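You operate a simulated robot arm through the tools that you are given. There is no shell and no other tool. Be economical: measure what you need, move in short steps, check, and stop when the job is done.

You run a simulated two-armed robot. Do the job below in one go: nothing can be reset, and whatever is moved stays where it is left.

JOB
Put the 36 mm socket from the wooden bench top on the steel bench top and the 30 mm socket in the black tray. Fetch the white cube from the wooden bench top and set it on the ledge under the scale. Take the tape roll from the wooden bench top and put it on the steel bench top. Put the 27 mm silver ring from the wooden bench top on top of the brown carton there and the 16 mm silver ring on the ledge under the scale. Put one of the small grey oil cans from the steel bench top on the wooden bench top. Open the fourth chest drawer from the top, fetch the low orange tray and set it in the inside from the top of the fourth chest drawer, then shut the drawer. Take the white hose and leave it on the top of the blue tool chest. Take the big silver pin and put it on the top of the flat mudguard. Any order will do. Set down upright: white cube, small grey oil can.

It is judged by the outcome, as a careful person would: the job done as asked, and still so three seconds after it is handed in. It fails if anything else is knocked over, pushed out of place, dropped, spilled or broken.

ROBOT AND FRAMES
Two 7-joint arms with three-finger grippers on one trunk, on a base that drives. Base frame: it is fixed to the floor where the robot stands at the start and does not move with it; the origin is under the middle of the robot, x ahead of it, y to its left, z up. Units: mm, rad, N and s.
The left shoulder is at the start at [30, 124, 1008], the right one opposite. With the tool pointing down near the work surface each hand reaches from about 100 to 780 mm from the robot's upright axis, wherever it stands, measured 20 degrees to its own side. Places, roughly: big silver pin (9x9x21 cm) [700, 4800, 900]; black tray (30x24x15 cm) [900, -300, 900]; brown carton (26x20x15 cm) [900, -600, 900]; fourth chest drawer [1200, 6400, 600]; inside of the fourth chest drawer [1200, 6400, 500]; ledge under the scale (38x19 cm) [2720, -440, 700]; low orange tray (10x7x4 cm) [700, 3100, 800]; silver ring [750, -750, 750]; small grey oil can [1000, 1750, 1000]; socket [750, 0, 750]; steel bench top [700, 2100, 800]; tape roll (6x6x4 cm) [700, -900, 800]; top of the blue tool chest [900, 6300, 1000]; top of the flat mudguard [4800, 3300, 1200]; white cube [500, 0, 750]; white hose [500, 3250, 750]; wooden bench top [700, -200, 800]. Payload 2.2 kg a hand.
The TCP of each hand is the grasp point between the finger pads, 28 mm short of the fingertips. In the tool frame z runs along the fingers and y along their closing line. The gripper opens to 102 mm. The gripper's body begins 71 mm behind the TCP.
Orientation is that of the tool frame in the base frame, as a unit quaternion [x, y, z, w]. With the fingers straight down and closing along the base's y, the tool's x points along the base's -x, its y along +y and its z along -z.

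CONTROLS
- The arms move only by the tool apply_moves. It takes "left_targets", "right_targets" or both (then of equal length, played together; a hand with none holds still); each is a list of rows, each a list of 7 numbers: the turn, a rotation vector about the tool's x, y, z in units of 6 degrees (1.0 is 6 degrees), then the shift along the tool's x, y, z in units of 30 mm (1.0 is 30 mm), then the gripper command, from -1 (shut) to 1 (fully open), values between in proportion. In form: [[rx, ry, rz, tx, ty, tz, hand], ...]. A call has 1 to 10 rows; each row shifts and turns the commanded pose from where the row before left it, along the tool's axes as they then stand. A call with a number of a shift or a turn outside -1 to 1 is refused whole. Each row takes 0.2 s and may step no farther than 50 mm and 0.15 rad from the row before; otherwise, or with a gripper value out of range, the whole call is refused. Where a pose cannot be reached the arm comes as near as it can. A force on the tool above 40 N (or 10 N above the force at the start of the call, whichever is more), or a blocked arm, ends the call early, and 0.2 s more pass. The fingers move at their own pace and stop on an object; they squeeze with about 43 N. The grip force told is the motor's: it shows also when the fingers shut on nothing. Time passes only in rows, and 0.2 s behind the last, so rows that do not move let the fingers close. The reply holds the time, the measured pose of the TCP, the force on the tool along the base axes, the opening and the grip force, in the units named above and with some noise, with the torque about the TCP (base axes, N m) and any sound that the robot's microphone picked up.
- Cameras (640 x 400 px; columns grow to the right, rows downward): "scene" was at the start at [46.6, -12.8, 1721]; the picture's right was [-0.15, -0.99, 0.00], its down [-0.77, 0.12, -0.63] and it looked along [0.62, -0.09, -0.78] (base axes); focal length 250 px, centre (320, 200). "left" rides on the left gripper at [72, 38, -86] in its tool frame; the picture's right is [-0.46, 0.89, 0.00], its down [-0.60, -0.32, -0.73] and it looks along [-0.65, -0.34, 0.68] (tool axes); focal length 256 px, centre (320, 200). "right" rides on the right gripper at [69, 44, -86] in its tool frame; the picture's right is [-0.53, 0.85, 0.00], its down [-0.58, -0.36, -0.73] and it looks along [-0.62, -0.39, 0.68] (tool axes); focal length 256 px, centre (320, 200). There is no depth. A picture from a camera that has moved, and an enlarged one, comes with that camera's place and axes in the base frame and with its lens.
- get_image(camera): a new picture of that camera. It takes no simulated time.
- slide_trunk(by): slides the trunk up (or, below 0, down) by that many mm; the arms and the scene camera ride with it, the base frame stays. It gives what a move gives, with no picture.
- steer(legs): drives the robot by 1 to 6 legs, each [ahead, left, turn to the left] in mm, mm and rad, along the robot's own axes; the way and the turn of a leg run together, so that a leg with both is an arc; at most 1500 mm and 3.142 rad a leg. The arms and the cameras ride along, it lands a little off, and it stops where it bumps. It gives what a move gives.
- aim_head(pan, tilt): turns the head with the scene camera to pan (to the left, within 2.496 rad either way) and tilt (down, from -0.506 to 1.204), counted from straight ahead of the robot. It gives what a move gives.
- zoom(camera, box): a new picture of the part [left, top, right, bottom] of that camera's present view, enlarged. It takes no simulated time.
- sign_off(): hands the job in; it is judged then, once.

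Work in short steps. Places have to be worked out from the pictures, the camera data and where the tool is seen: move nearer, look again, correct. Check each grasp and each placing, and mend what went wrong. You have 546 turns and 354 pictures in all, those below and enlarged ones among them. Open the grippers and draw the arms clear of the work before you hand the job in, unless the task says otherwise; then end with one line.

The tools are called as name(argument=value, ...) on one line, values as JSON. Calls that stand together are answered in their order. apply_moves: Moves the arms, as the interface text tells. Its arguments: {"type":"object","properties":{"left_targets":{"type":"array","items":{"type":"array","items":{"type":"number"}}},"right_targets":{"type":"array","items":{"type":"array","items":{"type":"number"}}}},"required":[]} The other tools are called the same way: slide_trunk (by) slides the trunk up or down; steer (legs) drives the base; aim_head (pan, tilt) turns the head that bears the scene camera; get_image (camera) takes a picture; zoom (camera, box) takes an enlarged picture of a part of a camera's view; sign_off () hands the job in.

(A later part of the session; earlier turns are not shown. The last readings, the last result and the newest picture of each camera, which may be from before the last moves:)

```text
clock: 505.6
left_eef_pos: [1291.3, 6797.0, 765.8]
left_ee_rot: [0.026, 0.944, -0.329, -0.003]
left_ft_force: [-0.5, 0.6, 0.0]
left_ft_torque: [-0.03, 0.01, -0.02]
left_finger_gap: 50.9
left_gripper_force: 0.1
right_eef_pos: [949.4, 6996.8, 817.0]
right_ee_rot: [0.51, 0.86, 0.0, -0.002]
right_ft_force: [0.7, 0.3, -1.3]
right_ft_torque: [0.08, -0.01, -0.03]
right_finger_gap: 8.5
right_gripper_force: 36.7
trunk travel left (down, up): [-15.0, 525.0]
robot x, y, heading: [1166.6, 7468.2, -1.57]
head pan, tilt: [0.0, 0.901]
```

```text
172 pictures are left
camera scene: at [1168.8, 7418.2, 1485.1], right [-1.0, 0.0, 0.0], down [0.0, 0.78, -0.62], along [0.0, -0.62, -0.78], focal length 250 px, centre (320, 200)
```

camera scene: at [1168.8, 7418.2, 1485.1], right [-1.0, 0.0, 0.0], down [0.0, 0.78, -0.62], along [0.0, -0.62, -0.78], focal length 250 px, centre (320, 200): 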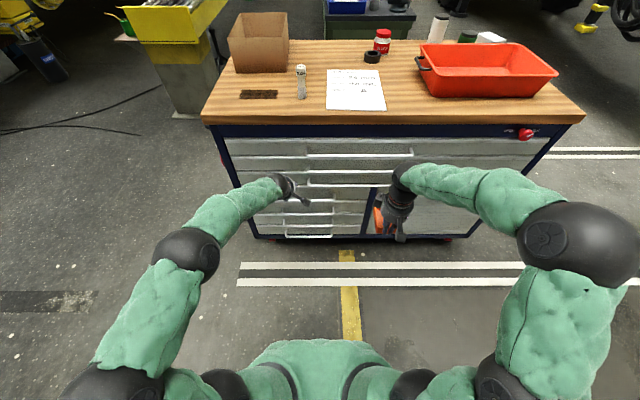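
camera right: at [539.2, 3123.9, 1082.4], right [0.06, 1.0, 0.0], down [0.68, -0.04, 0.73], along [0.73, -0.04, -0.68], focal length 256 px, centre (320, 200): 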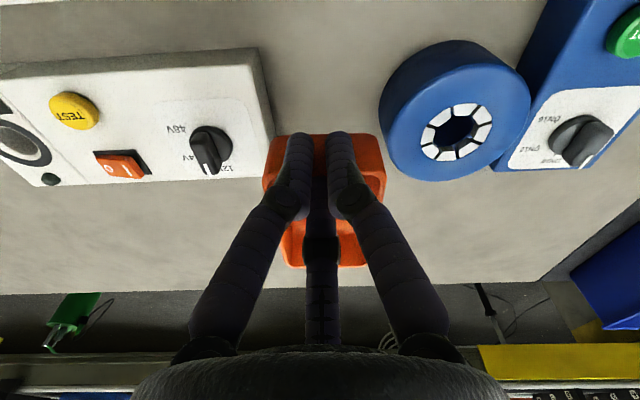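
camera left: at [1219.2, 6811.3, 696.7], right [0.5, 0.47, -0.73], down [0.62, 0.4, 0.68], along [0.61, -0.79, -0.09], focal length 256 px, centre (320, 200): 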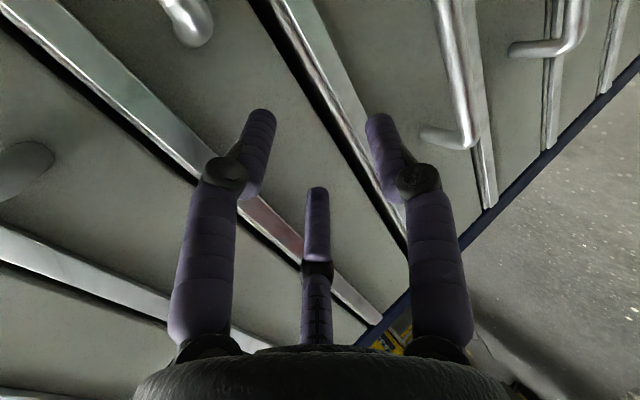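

Less pitch (38°) is reachable. I use that: pre-point above-front of the bar, then look.

apply_moves(left_targets=[[0, 0, 0, 0, 0.42, 0.9, 0], [0, 0, 0, 0, 0.42, 0.9, 0], [0, 0, 0, 0, 0.42, 0.9, 0]])

get_image(camera="left")

```text
clock: 506.4
left_eef_pos: [1293.0, 6776.2, 677.8]
left_ee_rot: [0.027, 0.944, -0.328, -0.003]
left_ft_force: [-0.5, -0.3, -0.2]
left_ft_torque: [0.0, 0.04, 0.0]
left_finger_gap: 50.8
left_gripper_force: 0.1
right_eef_pos: [949.7, 6996.5, 816.1]
right_ee_rot: [0.51, 0.86, 0.0, -0.001]
right_ft_force: [-0.2, 0.5, -0.8]
right_ft_torque: [0.06, -0.03, -0.04]
right_finger_gap: 8.6
right_gripper_force: 35.5
trunk travel left (down, up): [-15.0, 525.0]
robot x, y, heading: [1166.6, 7464.4, -1.568]
head pan, tilt: [0.0, 0.901]
```

```text
171 pictures are left
camera left: at [1223.1, 6862.1, 719.4], right [0.51, 0.67, -0.54], down [0.6, 0.17, 0.78], along [0.61, -0.72, -0.32], focal length 256 px, centre (320, 200)
```

left: 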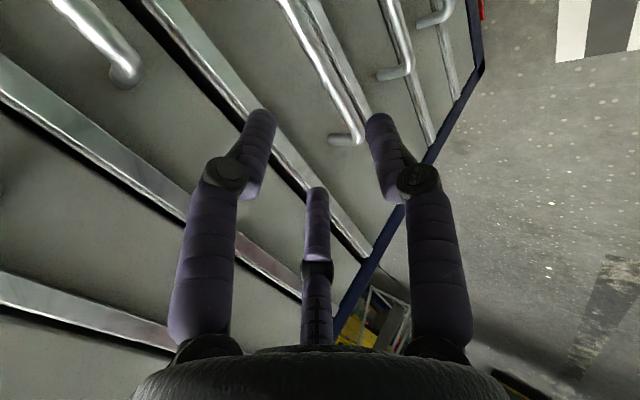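

Bar position confirmed. Advance 80 mm along the fingers.

apply_moves(left_targets=[[0, 0, 0, 0, 0, 0.9, 0], [0, 0, 0, 0, 0, 0.9, 0], [0, 0, 0, 0, 0, 0.9, 0]])

get_image(camera="left")

zoom(camera="scene", box=[220, 130, 380, 250])

```text
clock: 507.1
left_eef_pos: [1291.1, 6726.7, 615.1]
left_ee_rot: [0.027, 0.944, -0.328, -0.003]
left_ft_force: [1.4, -0.4, -0.4]
left_ft_torque: [0.05, -0.03, -0.01]
left_finger_gap: 51.2
left_gripper_force: 0.0
right_eef_pos: [949.4, 6997.7, 816.8]
right_ee_rot: [0.51, 0.86, 0.001, -0.001]
right_ft_force: [0.3, 0.2, -1.4]
right_ft_torque: [0.06, 0.0, -0.04]
right_finger_gap: 8.6
right_gripper_force: 36.0
trunk travel left (down, up): [-15.0, 525.0]
robot x, y, heading: [1167.5, 7463.1, -1.569]
head pan, tilt: [0.0, 0.901]
```

```text
170 pictures are left
camera left: at [1220.3, 6812.5, 655.8], right [0.51, 0.67, -0.54], down [0.6, 0.17, 0.78], along [0.61, -0.72, -0.32], focal length 256 px, centre (320, 200)
```

left: 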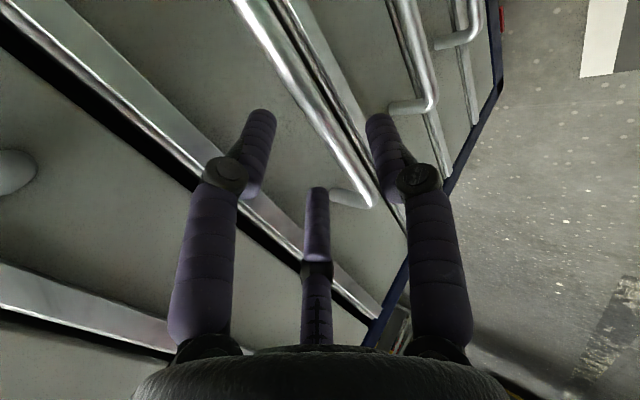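

```text
3.33 times, centred on (300, 190) of scene
camera zoom: at [1168.7, 7417.5, 1485.0], right [-1.0, 0.0, 0.0], down [0.0, 0.78, -0.62], along [0.0, -0.62, -0.78], focal length 832 px, centre (387, 233)
```

zoom: 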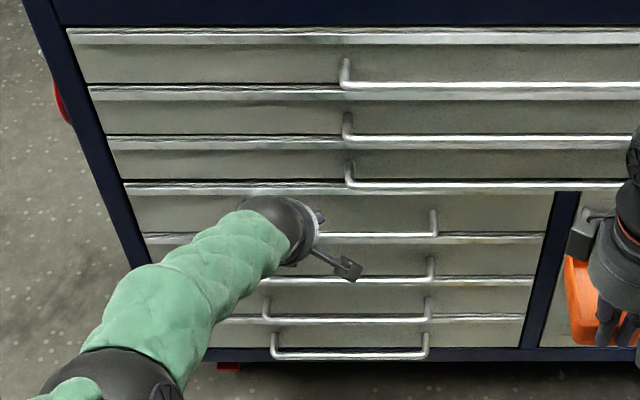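

The bar runs between finger A and fingers B/C. Advance 18 mm more and close on it.

apply_moves(left_targets=[[0, 0, 0, 0, 0, 0.6, 0], [0, 0, 0, 0, 0, 0, -1], [0, 0, 0, 0, 0, 0, -1], [0, 0, 0, 0, 0, 0, -1]])

get_image(camera="left")

```text
clock: 508.1
left_eef_pos: [1289.3, 6715.9, 600.7]
left_ee_rot: [0.027, 0.944, -0.328, -0.002]
left_ft_force: [-3.1, -4.5, -2.0]
left_ft_torque: [-0.06, 0.6, 0.53]
left_finger_gap: 22.1
left_gripper_force: 45.0
right_eef_pos: [948.8, 6997.4, 816.3]
right_ee_rot: [0.511, 0.859, 0.001, -0.001]
right_ft_force: [0.8, -0.9, -0.4]
right_ft_torque: [0.08, 0.02, 0.0]
right_finger_gap: 8.5
right_gripper_force: 35.9
trunk travel left (down, up): [-15.0, 525.0]
robot x, y, heading: [1167.9, 7466.7, -1.574]
head pan, tilt: [0.0, 0.901]
```

```text
168 pictures are left
camera left: at [1219.7, 6802.9, 642.2], right [0.51, 0.67, -0.54], down [0.6, 0.17, 0.78], along [0.61, -0.72, -0.32], focal length 256 px, centre (320, 200)
```

left: 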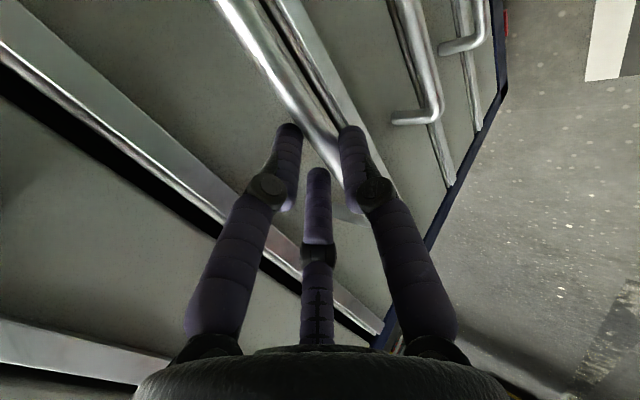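

Bar gripped. Pull the drawer by backing the base 100 mm and check.

steer(legs=[[-100, 0, 0]])

get_image(camera="scene")

```text
clock: 509.3
left_eef_pos: [1289.1, 6813.9, 599.9]
left_ee_rot: [0.027, 0.944, -0.328, -0.003]
left_ft_force: [-0.9, 2.8, 0.4]
left_ft_torque: [-0.03, 0.7, 0.74]
left_finger_gap: 21.8
left_gripper_force: 45.0
right_eef_pos: [949.1, 7095.0, 816.0]
right_ee_rot: [0.51, 0.86, -0.001, -0.001]
right_ft_force: [0.0, 0.4, -2.3]
right_ft_torque: [0.07, 0.02, -0.03]
right_finger_gap: 8.5
right_gripper_force: 36.4
trunk travel left (down, up): [-15.0, 525.0]
robot x, y, heading: [1167.8, 7559.2, -1.569]
head pan, tilt: [0.0, 0.901]
```

```text
167 pictures are left
camera scene: at [1168.9, 7515.8, 1485.1], right [-1.0, 0.0, 0.0], down [0.0, 0.78, -0.62], along [0.0, -0.62, -0.78], focal length 250 px, centre (320, 200)
```

scene: 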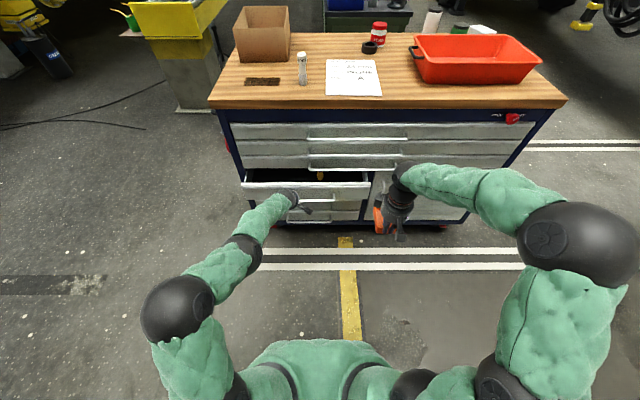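

The fourth drawer is opening. Pull another 220 mm.

steer(legs=[[-220, 0, 0]])

get_image(camera="scene")

```text
clock: 511.0
left_eef_pos: [1290.4, 7033.4, 600.1]
left_ee_rot: [0.027, 0.945, -0.327, -0.003]
left_ft_force: [-25.4, -0.4, 3.2]
left_ft_torque: [-0.08, 1.65, 0.13]
left_finger_gap: 22.1
left_gripper_force: 44.7
right_eef_pos: [951.3, 7314.5, 816.5]
right_ee_rot: [0.51, 0.86, 0.0, 0.001]
right_ft_force: [0.3, -0.1, -1.3]
right_ft_torque: [0.05, -0.02, 0.0]
right_finger_gap: 8.8
right_gripper_force: 36.7
trunk travel left (down, up): [-15.0, 525.0]
robot x, y, heading: [1169.9, 7780.9, -1.568]
head pan, tilt: [0.0, 0.901]
```

```text
166 pictures are left
camera scene: at [1167.5, 7734.3, 1485.1], right [-1.0, 0.0, 0.0], down [0.0, 0.78, -0.62], along [0.0, -0.62, -0.78], focal length 250 px, centre (320, 200)
```

scene: 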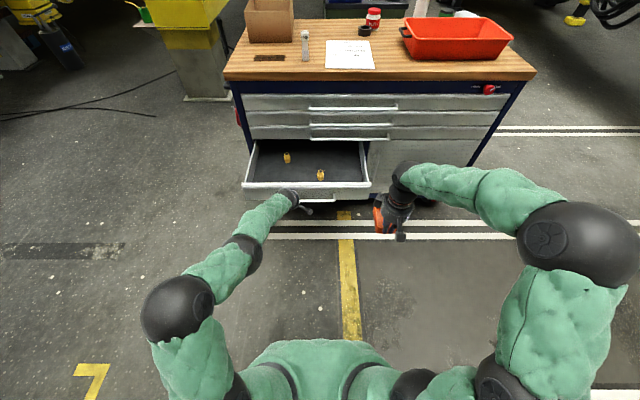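

Drawer open ~32 cm with two small yellow parts inside. Release the handle and withdraw the left hand up and back.

apply_moves(left_targets=[[0, 0, 0, 0, 0, 0, 0], [0, 0, 0, 0, 0, 0, 0.1], [0, 0, 0, 0, 0, -0.7, 0.1], [0, 0, 0, 0, 0, -0.9, 0.1], [0, 0, 0, 0, 0, -0.9, 0.1], [0, 0, 0, 0, 0, -0.9, 0.1], [0, 0, 0, 0, 0, -0.9, 0.1], [0, 0, 0, 0, 0, -0.9, 0.1], [0, 0, 0, 0, 0, -0.9, 0.1], [0, 0, 0, 0, 0, -0.9, 0.1]])

get_image(camera="scene")

get_image(camera="left")

```text
clock: 513.2
left_eef_pos: [1294.2, 7163.6, 764.7]
left_ee_rot: [0.027, 0.945, -0.327, -0.003]
left_ft_force: [0.5, 0.2, -0.1]
left_ft_torque: [-0.02, 0.04, 0.01]
left_finger_gap: 56.0
left_gripper_force: 0.1
right_eef_pos: [951.1, 7312.6, 816.4]
right_ee_rot: [0.51, 0.86, 0.0, -0.001]
right_ft_force: [0.6, -0.7, -1.9]
right_ft_torque: [0.07, 0.0, 0.01]
right_finger_gap: 8.8
right_gripper_force: 36.3
trunk travel left (down, up): [-15.0, 525.0]
robot x, y, heading: [1168.4, 7780.7, -1.573]
head pan, tilt: [0.0, 0.901]
```

```text
165 pictures are left
camera scene: at [1169.2, 7734.4, 1485.1], right [-1.0, 0.0, 0.0], down [0.0, 0.78, -0.62], along [0.0, -0.62, -0.78], focal length 250 px, centre (320, 200)
```

scene: 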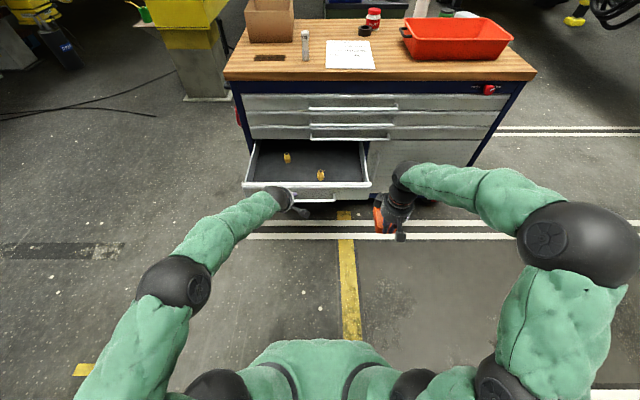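

```text
164 pictures are left
camera left: at [1224.3, 7250.0, 807.1], right [0.51, 0.67, -0.54], down [0.6, 0.17, 0.78], along [0.61, -0.72, -0.32], focal length 256 px, centre (320, 200)
```

left: 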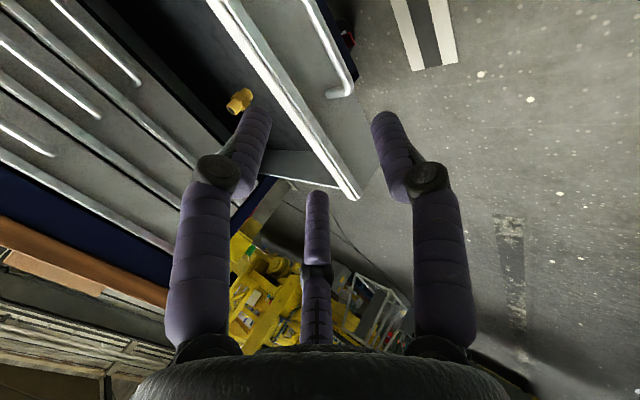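

Now bring the tray over the drawer: drive 330 mm ahead, then look with the right camera.

steer(legs=[[330, 0, 0]])

get_image(camera="right")

get_image(camera="scene")

```text
clock: 515.4
left_eef_pos: [1296.7, 6833.3, 764.7]
left_ee_rot: [0.024, 0.945, -0.327, -0.003]
left_ft_force: [-0.3, -0.1, 0.6]
left_ft_torque: [0.0, -0.03, 0.03]
left_finger_gap: 56.3
left_gripper_force: 0.1
right_eef_pos: [953.3, 6982.8, 816.7]
right_ee_rot: [0.509, 0.861, 0.001, -0.001]
right_ft_force: [0.0, -0.5, -0.3]
right_ft_torque: [0.07, 0.0, 0.04]
right_finger_gap: 8.5
right_gripper_force: 35.5
trunk travel left (down, up): [-15.0, 525.0]
robot x, y, heading: [1169.7, 7456.6, -1.566]
head pan, tilt: [0.0, 0.901]
```

```text
163 pictures are left
camera right: at [958.7, 7065.0, 902.9], right [1.0, -0.06, 0.0], down [-0.04, -0.68, 0.73], along [-0.04, -0.73, -0.68], focal length 256 px, centre (320, 200)
```

right: 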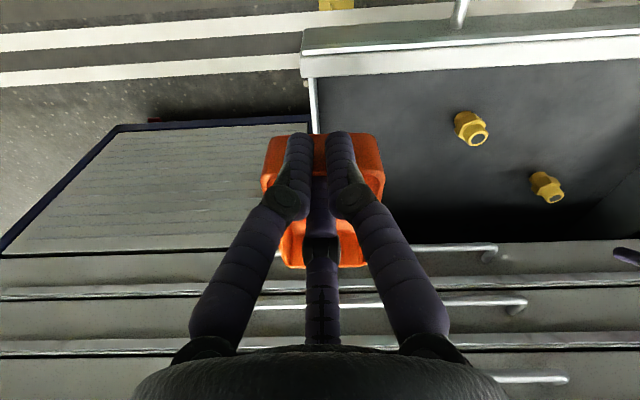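

```text
162 pictures are left
camera scene: at [1169.8, 7403.4, 1485.0], right [-1.0, 0.0, 0.0], down [0.0, 0.78, -0.62], along [0.0, -0.62, -0.78], focal length 250 px, centre (320, 200)
```

scene: 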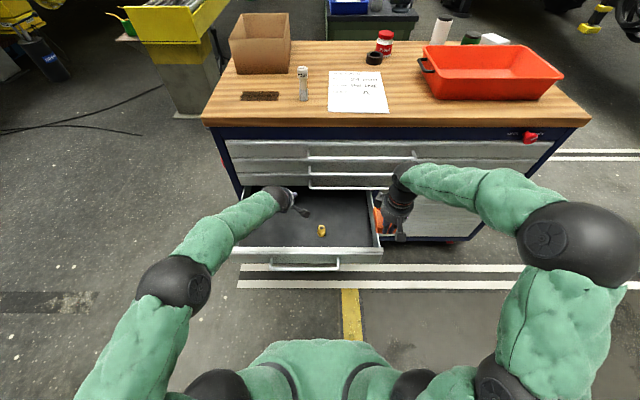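

Drawer interior starts at x≈950 with the lip at y≈6964; yellow parts at [1176,6842] and [1355,6711]. I move the tray to [1050,6890] (hand) and lower it.

apply_moves(right_targets=[[0, 0, 0, -0.86, 0.27, 0, -1], [0, 0, 0, -0.86, 0.27, 0, -1], [0, 0, 0, -0.86, 0.27, 0, -1], [0, 0, 0, -0.86, 0.27, 0, -1], [0, 0, 0, -0.86, 0.27, 0, -1], [0, 0, 0, 0, 0, 0.9, -1], [0, 0, 0, 0, 0, 0.9, -1], [0, 0, 0, 0, 0, 0.9, -1]])

get_image(camera="right")

zoom(camera="scene", box=[220, 130, 440, 280])

```text
clock: 517.1
left_eef_pos: [1296.0, 6833.2, 763.9]
left_ee_rot: [0.025, 0.944, -0.328, -0.003]
left_ft_force: [-0.2, -0.5, 0.1]
left_ft_torque: [-0.01, 0.03, -0.02]
left_finger_gap: 56.1
left_gripper_force: 0.0
right_eef_pos: [1054.9, 6886.3, 733.1]
right_ee_rot: [0.508, 0.861, 0.0, 0.0]
right_ft_force: [-0.5, -0.3, -1.8]
right_ft_torque: [0.06, 0.03, 0.02]
right_finger_gap: 8.7
right_gripper_force: 35.6
trunk travel left (down, up): [-15.0, 525.0]
robot x, y, heading: [1170.8, 7451.7, -1.566]
head pan, tilt: [0.0, 0.901]
```

```text
161 pictures are left
camera right: at [1059.9, 6969.0, 819.6], right [1.0, -0.06, 0.0], down [-0.04, -0.68, 0.73], along [-0.04, -0.73, -0.68], focal length 256 px, centre (320, 200)
```

right: 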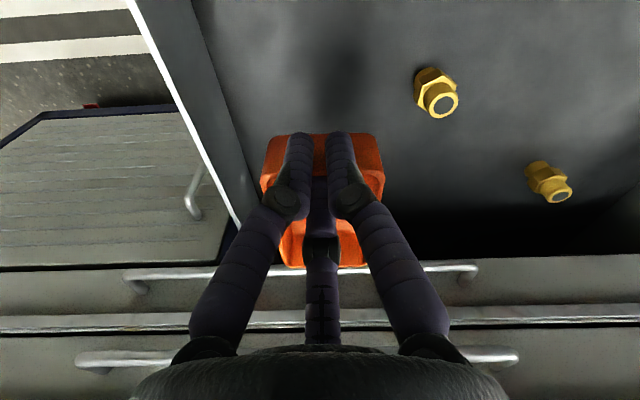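

```text
2.67 times, centred on (330, 205) of scene
camera zoom: at [1169.9, 7403.7, 1485.1], right [-1.0, 0.0, 0.0], down [0.0, 0.78, -0.62], along [0.0, -0.62, -0.78], focal length 666 px, centre (293, 187)
```

zoom: 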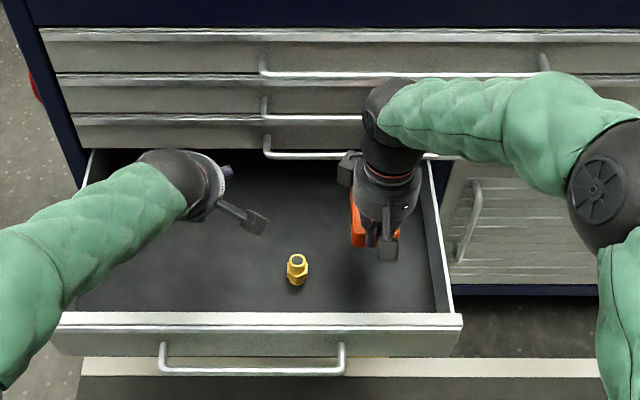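

apply_moves(right_targets=[[0, 0, 0, 0, 0, 0.9, -1], [0, 0, 0, 0, 0, 0.9, -1], [0, 0, 0, 0, 0, 0.9, -1], [0, 0, 0, 0, 0, 0.4, -1]])

apply_moves(right_targets=[[0, 0, 0, 0, 0, 0.2, -1], [0, 0, 0, 0, 0, 0.2, -1], [0, 0, 0, 0, 0, 0.2, -1]])

get_image(camera="right")

```text
clock: 518.1
left_eef_pos: [1297.5, 6833.2, 764.3]
left_ee_rot: [0.024, 0.945, -0.327, -0.003]
left_ft_force: [-1.1, -0.3, 0.5]
left_ft_torque: [-0.02, 0.0, 0.0]
left_finger_gap: 56.0
left_gripper_force: 0.0
right_eef_pos: [1053.8, 6885.6, 643.2]
right_ee_rot: [0.508, 0.862, 0.0, -0.001]
right_ft_force: [0.2, -0.4, -1.9]
right_ft_torque: [0.08, -0.02, 0.0]
right_finger_gap: 8.5
right_gripper_force: 36.3
trunk travel left (down, up): [-15.0, 525.0]
robot x, y, heading: [1169.0, 7449.6, -1.564]
head pan, tilt: [0.0, 0.901]
```

```text
clock: 519.0
left_eef_pos: [1297.2, 6833.3, 764.0]
left_ee_rot: [0.025, 0.945, -0.327, -0.003]
left_ft_force: [1.3, 0.0, -0.7]
left_ft_torque: [-0.03, 0.02, 0.01]
left_finger_gap: 56.3
left_gripper_force: 0.1
right_eef_pos: [1052.1, 6888.5, 624.7]
right_ee_rot: [0.508, 0.861, 0.0, -0.001]
right_ft_force: [0.5, 0.2, -1.3]
right_ft_torque: [0.06, -0.03, -0.01]
right_finger_gap: 8.4
right_gripper_force: 36.3
trunk travel left (down, up): [-15.0, 525.0]
robot x, y, heading: [1170.5, 7452.3, -1.571]
head pan, tilt: [0.0, 0.901]
```

```text
159 pictures are left
camera right: at [1057.8, 6970.8, 710.8], right [1.0, -0.06, 0.0], down [-0.04, -0.68, 0.73], along [-0.04, -0.73, -0.68], focal length 256 px, centre (320, 200)
```

right: 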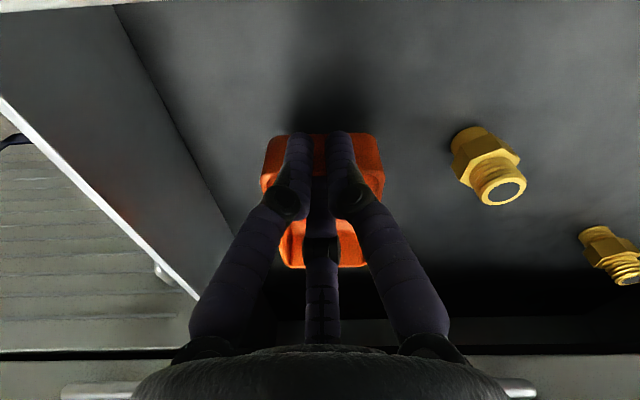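

apply_moves(right_targets=[[0, 0, 0, 0, 0, 0.15, -1], [0, 0, 0, 0, 0, 0.15, -1]])

apply_moves(right_targets=[[0, 0, 0, 0, 0, 0.12, -1], [0, 0, 0, 0, 0, 0.12, -1]])

```text
clock: 519.5
left_eef_pos: [1297.5, 6832.6, 764.8]
left_ee_rot: [0.024, 0.945, -0.327, -0.003]
left_ft_force: [0.4, -0.1, 0.2]
left_ft_torque: [0.03, 0.02, 0.0]
left_finger_gap: 56.4
left_gripper_force: 0.0
right_eef_pos: [1050.2, 6888.8, 615.0]
right_ee_rot: [0.509, 0.861, 0.0, -0.001]
right_ft_force: [-0.6, -0.3, -0.9]
right_ft_torque: [0.06, 0.01, 0.0]
right_finger_gap: 8.6
right_gripper_force: 36.1
trunk travel left (down, up): [-15.0, 525.0]
robot x, y, heading: [1169.5, 7452.9, -1.569]
head pan, tilt: [0.0, 0.901]
```

```text
clock: 520.1
left_eef_pos: [1295.9, 6833.0, 765.2]
left_ee_rot: [0.024, 0.944, -0.328, -0.003]
left_ft_force: [0.3, 0.0, 0.3]
left_ft_torque: [-0.03, 0.04, -0.03]
left_finger_gap: 56.1
left_gripper_force: 0.0
right_eef_pos: [1050.9, 6888.3, 608.8]
right_ee_rot: [0.508, 0.861, 0.0, -0.001]
right_ft_force: [0.5, 0.2, -1.2]
right_ft_torque: [0.04, -0.01, -0.03]
right_finger_gap: 8.2
right_gripper_force: 36.8
trunk travel left (down, up): [-15.0, 525.0]
robot x, y, heading: [1168.9, 7453.0, -1.568]
head pan, tilt: [0.0, 0.901]
```

apply_moves(right_targets=[[0, 0, 0, 0, 0, 0.12, -1], [0, 0, 0, 0, 0, 0.12, -1]])

apply_moves(right_targets=[[0, 0, 0, 0, 0, 0.12, -1], [0, 0, 0, 0, 0, 0.12, -1]])

```text
clock: 520.8
left_eef_pos: [1297.9, 6833.4, 764.4]
left_ee_rot: [0.024, 0.945, -0.327, -0.003]
left_ft_force: [0.3, 0.3, -0.7]
left_ft_torque: [-0.01, 0.05, 0.01]
left_finger_gap: 55.8
left_gripper_force: 0.1
right_eef_pos: [1049.1, 6888.0, 600.5]
right_ee_rot: [0.509, 0.861, 0.0, -0.001]
right_ft_force: [-0.4, -0.4, -1.9]
right_ft_torque: [0.03, 0.01, 0.01]
right_finger_gap: 8.5
right_gripper_force: 36.7
trunk travel left (down, up): [-15.0, 525.0]
robot x, y, heading: [1166.9, 7450.3, -1.56]
head pan, tilt: [0.0, 0.901]
```

```text
clock: 521.4
left_eef_pos: [1297.7, 6833.5, 764.0]
left_ee_rot: [0.024, 0.944, -0.328, -0.003]
left_ft_force: [0.1, 0.7, 0.5]
left_ft_torque: [-0.04, -0.02, -0.02]
left_finger_gap: 56.2
left_gripper_force: 0.2
right_eef_pos: [1049.7, 6887.8, 593.3]
right_ee_rot: [0.508, 0.861, 0.0, 0.0]
right_ft_force: [0.6, -0.2, -1.3]
right_ft_torque: [0.09, -0.02, -0.01]
right_finger_gap: 8.6
right_gripper_force: 36.7
trunk travel left (down, up): [-15.0, 525.0]
robot x, y, heading: [1168.8, 7452.6, -1.57]
head pan, tilt: [0.0, 0.901]
```

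get_image(camera="right")

zoom(camera="scene", box=[300, 160, 400, 280])

```text
158 pictures are left
camera right: at [1055.1, 6971.4, 680.4], right [1.0, -0.06, 0.0], down [-0.04, -0.68, 0.73], along [-0.04, -0.73, -0.68], focal length 256 px, centre (320, 200)
```

right: 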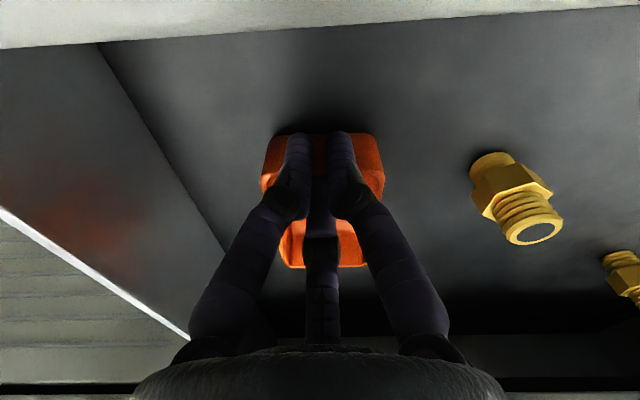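

```text
3.33 times, centred on (350, 220) of scene
camera zoom: at [1169.9, 7403.9, 1485.1], right [-1.0, 0.0, 0.0], down [0.0, 0.78, -0.62], along [0.0, -0.62, -0.78], focal length 832 px, centre (220, 133)
```

zoom: 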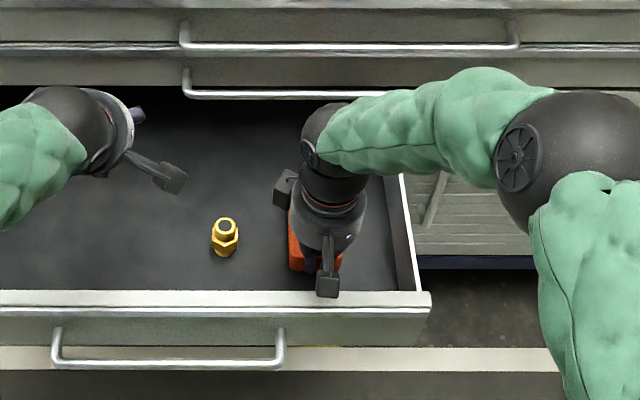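

The camera arm could touch the drawer lip if I go lower, so I shift 60 mm deeper into the drawer first, then continue down.

apply_moves(right_targets=[[0, 0, 0, -0.88, -0.48, 0, -1], [0, 0, 0, -0.88, -0.48, 0, -1], [0, 0, 0, 0, 0, 0.2, -1], [0, 0, 0, 0, 0, 0.2, -1]])

apply_moves(right_targets=[[0, 0, 0, 0, 0, 0.12, -1], [0, 0, 0, 0, 0, 0.12, -1]])

```text
clock: 522.4
left_eef_pos: [1297.1, 6836.2, 766.0]
left_ee_rot: [0.025, 0.944, -0.33, -0.003]
left_ft_force: [0.1, 0.2, 0.5]
left_ft_torque: [0.01, 0.04, 0.0]
left_finger_gap: 56.1
left_gripper_force: 0.1
right_eef_pos: [1051.5, 6826.5, 586.8]
right_ee_rot: [0.51, 0.86, -0.006, 0.003]
right_ft_force: [0.2, -0.8, 37.4]
right_ft_torque: [-0.06, 0.28, 0.0]
right_finger_gap: 8.4
right_gripper_force: 36.2
trunk travel left (down, up): [-15.0, 525.0]
robot x, y, heading: [1170.8, 7450.0, -1.569]
head pan, tilt: [0.0, 0.901]
```

```text
clock: 522.7
left_eef_pos: [1297.3, 6833.5, 764.9]
left_ee_rot: [0.024, 0.945, -0.327, -0.002]
left_ft_force: [0.0, -0.4, 0.6]
left_ft_torque: [-0.02, 0.03, 0.01]
left_finger_gap: 56.1
left_gripper_force: 0.1
right_eef_pos: [1051.9, 6820.3, 587.4]
right_ee_rot: [0.511, 0.859, -0.009, 0.005]
right_ft_force: [1.6, -1.7, 12.4]
right_ft_torque: [-0.03, 0.24, -0.01]
right_finger_gap: 8.6
right_gripper_force: 36.1
trunk travel left (down, up): [-15.0, 525.0]
robot x, y, heading: [1169.0, 7452.4, -1.566]
head pan, tilt: [0.0, 0.901]
stopped in row 1 (right hand): the force on the tool passed its limit at 51 N (the readings are from after the stop); the commanded pose is now the measured one
```

Tray is on the drawer floor. Open and rise.

apply_moves(right_targets=[[0, 0, 0, 0, 0, 0, -0.1], [0, 0, 0, 0, 0, 0, -0.1], [0, 0, 0, 0, 0, 0, -0.1], [0, 0, 0, 0, 0, -0.6, -0.1], [0, 0, 0, 0, 0, -0.9, -0.1], [0, 0, 0, 0, 0, -0.9, -0.1], [0, 0, 0, 0.3, 0.1, -0.9, -0.1], [0, 0, 0, 0.5, 0.2, -0.9, -0.1], [0, 0, 0, 0.5, 0.2, -0.9, -0.1], [0, 0, 0, 0.5, 0.2, -0.9, -0.1]])

get_image(camera="right")

zoom(camera="scene", box=[220, 130, 440, 280])

```text
clock: 524.9
left_eef_pos: [1296.4, 6832.8, 764.9]
left_ee_rot: [0.024, 0.944, -0.328, -0.002]
left_ft_force: [-0.5, -0.8, 0.3]
left_ft_torque: [-0.02, -0.01, -0.06]
left_finger_gap: 56.2
left_gripper_force: 0.0
right_eef_pos: [1045.4, 6887.1, 764.5]
right_ee_rot: [0.509, 0.861, -0.007, 0.003]
right_ft_force: [0.3, -0.2, 0.5]
right_ft_torque: [-0.01, 0.01, -0.01]
right_finger_gap: 45.6
right_gripper_force: 0.0
trunk travel left (down, up): [-15.0, 525.0]
robot x, y, heading: [1169.6, 7451.0, -1.565]
head pan, tilt: [0.0, 0.901]
```

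```text
156 pictures are left
camera right: at [1050.9, 6970.9, 849.6], right [1.0, -0.06, 0.0], down [-0.04, -0.67, 0.74], along [-0.05, -0.74, -0.67], focal length 256 px, centre (320, 200)
```

right: 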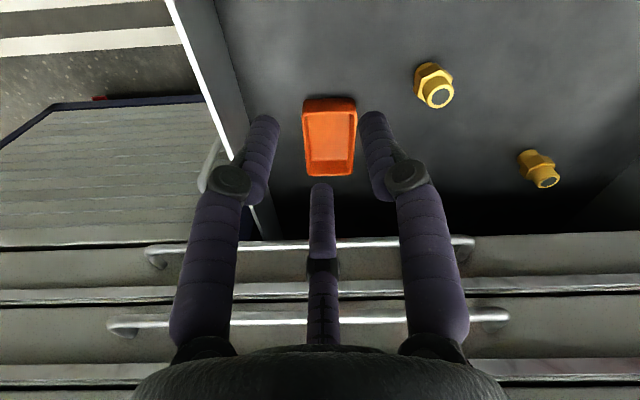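

```text
2.67 times, centred on (330, 205) of scene
camera zoom: at [1169.9, 7404.5, 1485.1], right [-1.0, 0.0, 0.0], down [0.0, 0.78, -0.62], along [0.0, -0.62, -0.78], focal length 666 px, centre (293, 187)
```

zoom: 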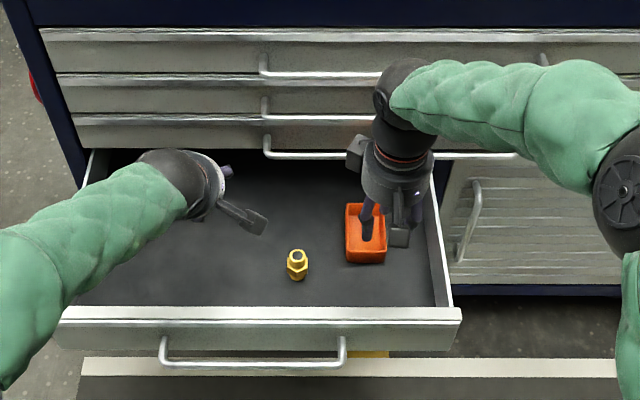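

Tray sits in the drawer. Back away 400 mm, retract the right hand, and lower the closed left hand in front of the handle bar to push the drawer shut.

steer(legs=[[-400, 0, 0]])

apply_moves(left_targets=[[0, 0, 0, 0, 0.68, 0.86, -1], [0, 0, 0, 0, 0.68, 0.86, -1], [0, 0, 0, 0, 0.68, 0.86, -1], [0, 0, 0, 0, 0.68, 0.86, -1], [0, 0, 0, 0, 0.6, 0.8, -1]], right_targets=[[0, 0, 0, 0.85, 0.45, 0, -0.1], [0, 0, 0, 0.85, 0.45, 0, -0.1], [0, 0, 0, 0.85, 0.45, 0, -0.1], [0, 0, 0, 0.85, 0.45, 0, -0.1], [0, 0, 0, 0.5, 0.2, -0.5, -0.1]])

get_image(camera="scene")

get_image(camera="left")

```text
clock: 527.3
left_eef_pos: [1295.2, 7220.7, 765.7]
left_ee_rot: [0.025, 0.945, -0.327, -0.003]
left_ft_force: [0.9, 0.6, 0.5]
left_ft_torque: [-0.04, -0.03, -0.02]
left_finger_gap: 56.2
left_gripper_force: 0.0
right_eef_pos: [1044.0, 7273.7, 764.4]
right_ee_rot: [0.509, 0.861, -0.007, 0.003]
right_ft_force: [-0.4, 0.3, -0.8]
right_ft_torque: [-0.02, 0.0, 0.04]
right_finger_gap: 46.1
right_gripper_force: 0.1
trunk travel left (down, up): [-15.0, 525.0]
robot x, y, heading: [1166.5, 7839.0, -1.565]
head pan, tilt: [0.0, 0.901]
```

```text
clock: 528.5
left_eef_pos: [1295.7, 7220.8, 604.2]
left_ee_rot: [0.025, 0.944, -0.328, -0.002]
left_ft_force: [-0.7, -0.2, 0.1]
left_ft_torque: [-0.04, 0.02, 0.01]
left_finger_gap: 2.3
left_gripper_force: 31.6
right_eef_pos: [1040.4, 7406.3, 774.4]
right_ee_rot: [0.51, 0.86, -0.006, 0.003]
right_ft_force: [-0.2, -0.5, 0.3]
right_ft_torque: [0.0, 0.02, 0.02]
right_finger_gap: 46.1
right_gripper_force: 0.2
trunk travel left (down, up): [-15.0, 525.0]
robot x, y, heading: [1166.9, 7839.4, -1.572]
head pan, tilt: [0.0, 0.901]
```

```text
154 pictures are left
camera scene: at [1168.6, 7791.8, 1485.1], right [-1.0, 0.0, 0.0], down [0.0, 0.78, -0.62], along [0.0, -0.62, -0.78], focal length 250 px, centre (320, 200)
```

scene: 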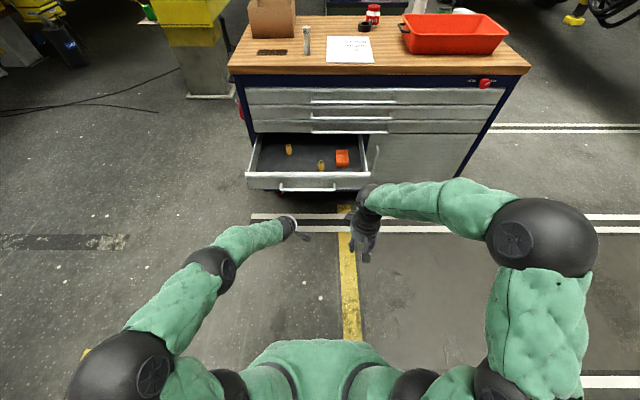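

```text
153 pictures are left
camera left: at [1227.0, 7307.3, 645.5], right [0.5, 0.67, -0.54], down [0.6, 0.17, 0.78], along [0.62, -0.72, -0.32], focal length 256 px, centre (320, 200)
```

left: 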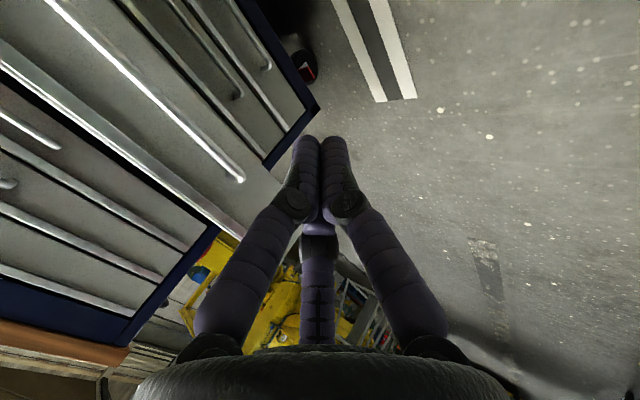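

Fist is in front of the bar. Drive ahead 400 mm to push the drawer in, then check.

steer(legs=[[200, 0, 0], [200, 0, 0]])

get_image(camera="scene")

```text
clock: 531.3
left_eef_pos: [1296.0, 6822.9, 601.7]
left_ee_rot: [0.026, 0.945, -0.326, -0.002]
left_ft_force: [-1.0, -0.5, -0.2]
left_ft_torque: [0.0, 0.0, 0.0]
left_finger_gap: 2.2
left_gripper_force: 31.4
right_eef_pos: [1040.5, 7006.6, 774.9]
right_ee_rot: [0.51, 0.86, -0.006, 0.003]
right_ft_force: [-0.8, -0.6, -0.1]
right_ft_torque: [0.01, 0.0, 0.0]
right_finger_gap: 45.8
right_gripper_force: 0.1
trunk travel left (down, up): [-15.0, 525.0]
robot x, y, heading: [1169.0, 7440.2, -1.566]
head pan, tilt: [0.0, 0.901]
```

```text
152 pictures are left
camera scene: at [1169.3, 7392.2, 1485.0], right [-1.0, 0.0, 0.0], down [0.0, 0.78, -0.62], along [0.0, -0.62, -0.78], focal length 250 px, centre (320, 200)
```

scene: 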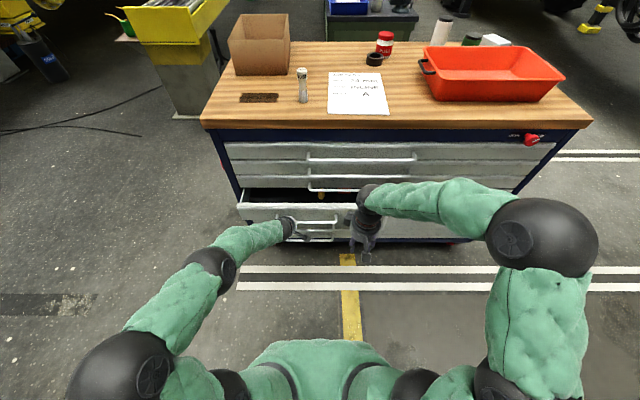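

It is sliding in. Another 85 mm.

steer(legs=[[85, 0, 0]])

zoom(camera="scene", box=[200, 130, 420, 270])

```text
clock: 532.4
left_eef_pos: [1298.1, 6737.5, 600.8]
left_ee_rot: [0.024, 0.945, -0.325, -0.002]
left_ft_force: [-0.2, 0.1, -0.5]
left_ft_torque: [-0.02, 0.02, 0.01]
left_finger_gap: 2.1
left_gripper_force: 31.3
right_eef_pos: [1042.0, 6919.7, 774.8]
right_ee_rot: [0.509, 0.861, -0.006, 0.003]
right_ft_force: [-0.5, -0.9, 0.7]
right_ft_torque: [0.06, -0.01, 0.02]
right_finger_gap: 46.1
right_gripper_force: 0.1
trunk travel left (down, up): [-15.0, 525.0]
robot x, y, heading: [1168.2, 7352.4, -1.568]
head pan, tilt: [0.0, 0.901]
```

```text
2.86 times, centred on (310, 200) of scene
camera zoom: at [1169.7, 7305.5, 1485.0], right [-1.0, 0.0, 0.0], down [0.0, 0.78, -0.62], along [0.0, -0.62, -0.78], focal length 713 px, centre (349, 200)
```

zoom: 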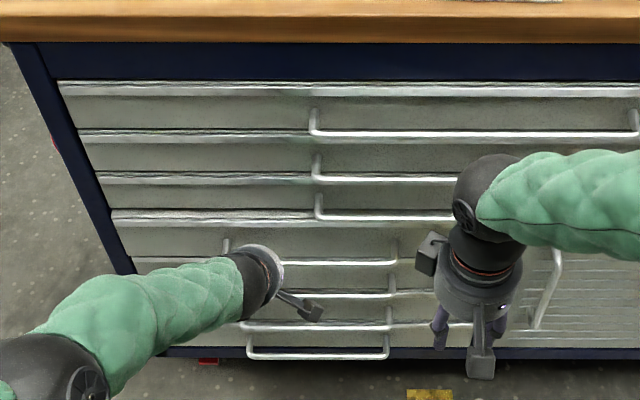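

Nearly flush; push a little more with the arm and feel for the stop.

apply_moves(left_targets=[[0, 0, 0, 0, -0.2, 0.16, -1], [0, 0, 0, 0, -0.2, 0.16, -1], [0, 0, 0, 0, -0.2, 0.16, -1]])

apply_moves(left_targets=[[0, 0, 0, 0, -0.2, 0.16, -1], [0, 0, 0, 0, -0.2, 0.16, -1]])

```text
clock: 533.1
left_eef_pos: [1297.6, 6724.6, 601.5]
left_ee_rot: [0.024, 0.946, -0.323, -0.001]
left_ft_force: [0.2, 26.3, 25.4]
left_ft_torque: [0.05, -0.41, 0.26]
left_finger_gap: 2.4
left_gripper_force: 31.5
right_eef_pos: [1040.4, 6924.0, 775.8]
right_ee_rot: [0.508, 0.861, -0.006, 0.004]
right_ft_force: [-0.6, 0.6, -0.6]
right_ft_torque: [-0.02, -0.02, 0.0]
right_finger_gap: 45.8
right_gripper_force: 0.1
trunk travel left (down, up): [-15.0, 525.0]
robot x, y, heading: [1166.1, 7353.6, -1.567]
head pan, tilt: [0.0, 0.901]
stopped in row 3 (left hand): the force on the tool passed its limit at 52 N (the readings are from after the stop); the commanded pose is now the measured one
```

```text
clock: 533.4
left_eef_pos: [1297.1, 6724.2, 599.4]
left_ee_rot: [0.023, 0.946, -0.324, -0.001]
left_ft_force: [-0.2, 25.3, 24.7]
left_ft_torque: [0.05, -0.37, 0.26]
left_finger_gap: 2.1
left_gripper_force: 31.2
right_eef_pos: [1041.3, 6923.4, 776.0]
right_ee_rot: [0.509, 0.861, -0.007, 0.004]
right_ft_force: [0.1, -0.3, -0.4]
right_ft_torque: [-0.01, 0.03, 0.0]
right_finger_gap: 46.1
right_gripper_force: 0.0
trunk travel left (down, up): [-15.0, 525.0]
robot x, y, heading: [1166.5, 7353.7, -1.565]
head pan, tilt: [0.0, 0.901]
stopped in row 1 (left hand): the force on the tool passed its limit at 52 N (the readings are from after the stop); the commanded pose is now the measured one
```

The drawer has hit its stop. Withdraw the hand, back off and verify.

apply_moves(left_targets=[[0, 0, 0, 0, 0.4, -0.5, -1], [0, 0, 0, 0, 0.4, -0.8, -1], [0, 0, 0, 0, 0.3, -0.9, -1], [0, 0, 0, 0, 0, -0.9, -1], [0, 0, 0, 0, 0, -0.9, -1], [0, 0, 0, 0, 0, -0.9, -1]])

steer(legs=[[-350, 0, 0]])

slide_trunk(by=300)

get_image(camera="scene")

zoom(camera="scene", box=[230, 80, 430, 260])

```text
clock: 534.8
left_eef_pos: [1305.1, 6823.0, 705.1]
left_ee_rot: [0.024, 0.947, -0.321, -0.001]
left_ft_force: [-0.3, 0.7, 0.3]
left_ft_torque: [-0.03, -0.03, 0.02]
left_finger_gap: 2.1
left_gripper_force: 31.5
left hand out of reach, approached as far as the arm can: row 2, 3
right_eef_pos: [1041.6, 6921.8, 774.5]
right_ee_rot: [0.509, 0.861, -0.006, 0.003]
right_ft_force: [0.0, 0.5, 0.8]
right_ft_torque: [0.01, -0.01, 0.01]
right_finger_gap: 46.0
right_gripper_force: 0.1
trunk travel left (down, up): [-15.0, 525.0]
robot x, y, heading: [1167.7, 7355.5, -1.565]
head pan, tilt: [0.0, 0.901]
```

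```text
clock: 537.1
left_eef_pos: [1308.3, 7180.5, 705.4]
left_ee_rot: [0.02, 0.947, -0.322, 0.001]
left_ft_force: [0.0, 0.4, -0.8]
left_ft_torque: [0.01, -0.03, -0.01]
left_finger_gap: 2.1
left_gripper_force: 31.4
right_eef_pos: [1042.6, 7276.2, 775.4]
right_ee_rot: [0.506, 0.863, -0.006, 0.003]
right_ft_force: [-0.7, 0.5, -0.8]
right_ft_torque: [-0.04, 0.0, -0.02]
right_finger_gap: 45.8
right_gripper_force: 0.0
trunk travel left (down, up): [-15.0, 525.0]
robot x, y, heading: [1164.0, 7710.4, -1.55]
head pan, tilt: [0.0, 0.901]
```

```text
clock: 540.1
left_eef_pos: [1306.4, 7180.6, 1004.6]
left_ee_rot: [0.02, 0.947, -0.322, 0.0]
left_ft_force: [0.4, -0.5, -0.3]
left_ft_torque: [-0.03, 0.01, -0.01]
left_finger_gap: 1.9
left_gripper_force: 31.5
right_eef_pos: [1042.2, 7276.2, 1074.9]
right_ee_rot: [0.505, 0.863, -0.006, 0.003]
right_ft_force: [0.0, -0.4, 0.0]
right_ft_torque: [-0.01, 0.01, 0.03]
right_finger_gap: 45.9
right_gripper_force: 0.0
trunk travel left (down, up): [-315.0, 225.0]
robot x, y, heading: [1160.9, 7711.1, -1.562]
head pan, tilt: [0.0, 0.901]
```

```text
150 pictures are left
camera scene: at [1166.5, 7663.2, 1785.0], right [-1.0, -0.01, 0.0], down [-0.01, 0.78, -0.62], along [0.01, -0.62, -0.78], focal length 250 px, centre (320, 200)
```

scene: 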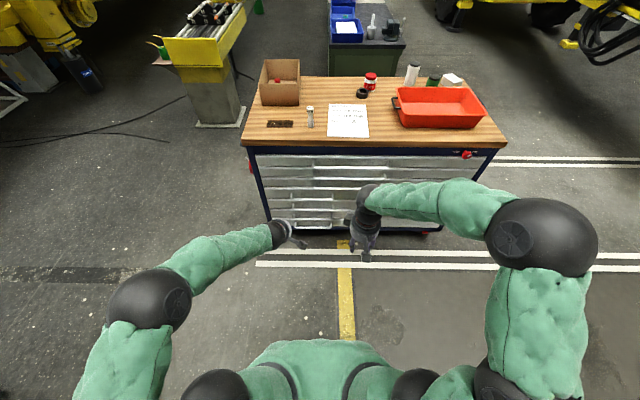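

```text
2.22 times, centred on (330, 170) of scene
camera zoom: at [1166.5, 7663.2, 1785.0], right [-1.0, -0.01, 0.0], down [-0.01, 0.78, -0.62], along [0.01, -0.62, -0.78], focal length 555 px, centre (298, 267)
```

zoom: 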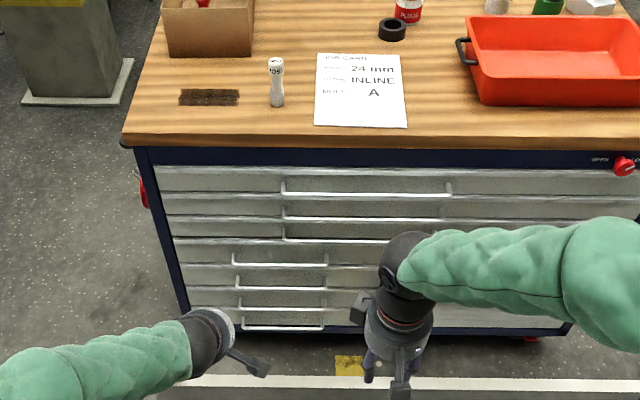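

Drawer is shut, tray inside, hose standing. Next the big silver pin. I reset the left hand to vertical and drive around the chest back to the corridor, then down to y≈4860.

apply_moves(left_targets=[[-1, 0, 0, 0, 0, -0.3, 1], [-1, 0, 0, 0, 0, -0.3, 1], [-1, 0, 0, 0, 0, -0.3, 1], [-1, 0, 0, 0, 0, -0.3, 1], [-1, 0, 0, 0, 0, 0, 1], [-1, 0, 0, 0, 0, 0, 1], [-0.3, 0, 0, 0, 0, 0, 1]])

steer(legs=[[0, -1450, 0], [1420, 0, 0], [1420, 0, 0], [0, 0, 1.56]])

aim_head(pan=0.0, tilt=0.85)

get_image(camera="scene")

```text
clock: 541.7
left_eef_pos: [1307.5, 7196.5, 1037.9]
left_ee_rot: [0.018, 1.0, 0.003, 0.006]
left_ft_force: [0.3, 0.2, -0.3]
left_ft_torque: [-0.01, 0.02, -0.01]
left_finger_gap: 102.0
left_gripper_force: 0.0
right_eef_pos: [1042.5, 7275.3, 1075.1]
right_ee_rot: [0.505, 0.863, -0.005, 0.003]
right_ft_force: [-0.2, -0.1, 0.5]
right_ft_torque: [0.0, -0.04, 0.05]
right_finger_gap: 46.0
right_gripper_force: 0.0
trunk travel left (down, up): [-315.0, 225.0]
robot x, y, heading: [1165.7, 7712.0, -1.55]
head pan, tilt: [0.0, 0.901]
```

```text
clock: 565.9
left_eef_pos: [281.4, 5021.3, 1037.8]
left_ee_rot: [-0.701, 0.713, 0.006, 0.002]
left_ft_force: [-0.6, 0.4, 0.2]
left_ft_torque: [0.0, 0.0, 0.0]
left_finger_gap: 102.2
left_gripper_force: 0.0
right_eef_pos: [206.5, 4754.8, 1074.2]
right_ee_rot: [-0.262, 0.965, -0.002, 0.006]
right_ft_force: [-0.2, 0.2, -0.7]
right_ft_torque: [-0.02, -0.05, 0.0]
right_finger_gap: 46.0
right_gripper_force: 0.1
trunk travel left (down, up): [-315.0, 225.0]
robot x, y, heading: [-231.7, 4868.3, 0.032]
head pan, tilt: [0.0, 0.901]
```

```text
clock: 566.5
left_eef_pos: [279.2, 5020.3, 1037.3]
left_ee_rot: [-0.702, 0.713, 0.006, 0.002]
left_ft_force: [-0.1, -0.1, -0.1]
left_ft_torque: [-0.02, -0.03, -0.02]
left_finger_gap: 101.5
left_gripper_force: 0.1
right_eef_pos: [206.6, 4754.6, 1075.0]
right_ee_rot: [-0.263, 0.965, -0.002, 0.006]
right_ft_force: [0.5, -0.2, -0.5]
right_ft_torque: [0.0, -0.01, 0.02]
right_finger_gap: 45.6
right_gripper_force: 0.1
trunk travel left (down, up): [-315.0, 225.0]
robot x, y, heading: [-231.4, 4869.5, 0.034]
head pan, tilt: [0.0, 0.85]
```

```text
148 pictures are left
camera scene: at [-181.0, 4869.6, 1789.0], right [0.03, -1.0, 0.0], down [-0.75, -0.03, -0.66], along [0.66, 0.02, -0.75], focal length 250 px, centre (320, 200)
```

scene: 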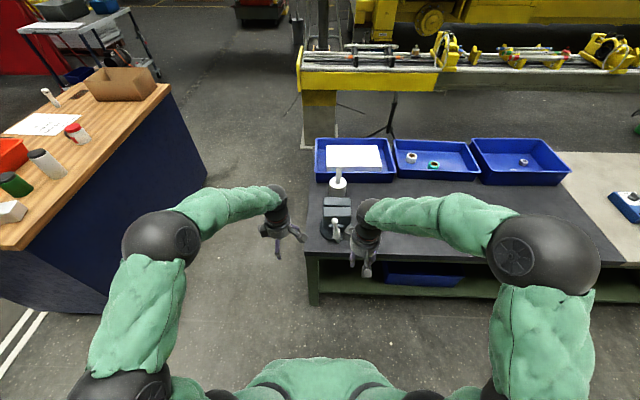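

zoom(camera="scene", box=[290, 130, 420, 250])

get_image(camera="right")

```text
3.33 times, centred on (355, 190) of scene
camera zoom: at [-181.0, 4869.6, 1789.0], right [0.03, -1.0, 0.0], down [-0.75, -0.03, -0.66], along [0.66, 0.02, -0.75], focal length 832 px, centre (203, 233)
```

zoom: 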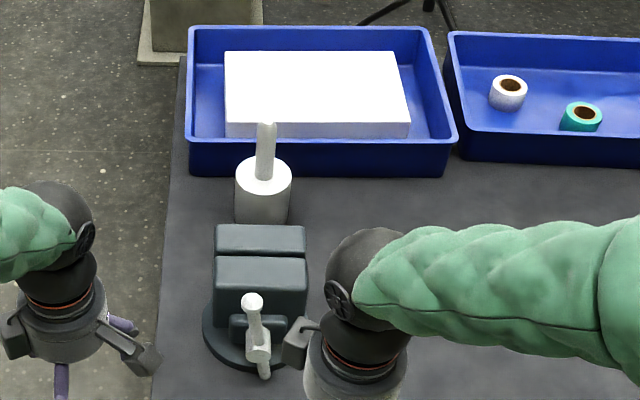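

```text
146 pictures are left
camera right: at [124.0, 4759.1, 1160.4], right [0.03, 1.0, 0.0], down [0.67, -0.02, 0.74], along [0.74, -0.02, -0.67], focal length 256 px, centre (320, 200)
```

right: 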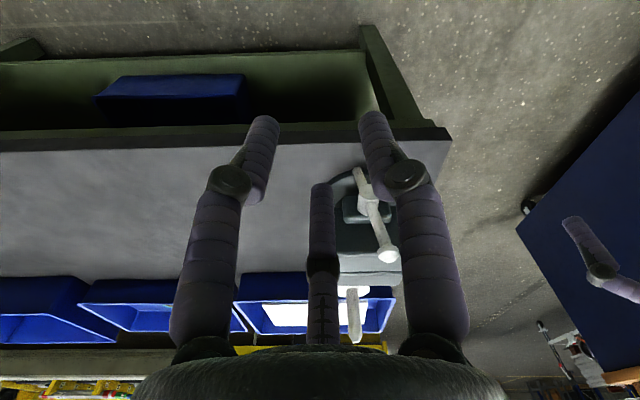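

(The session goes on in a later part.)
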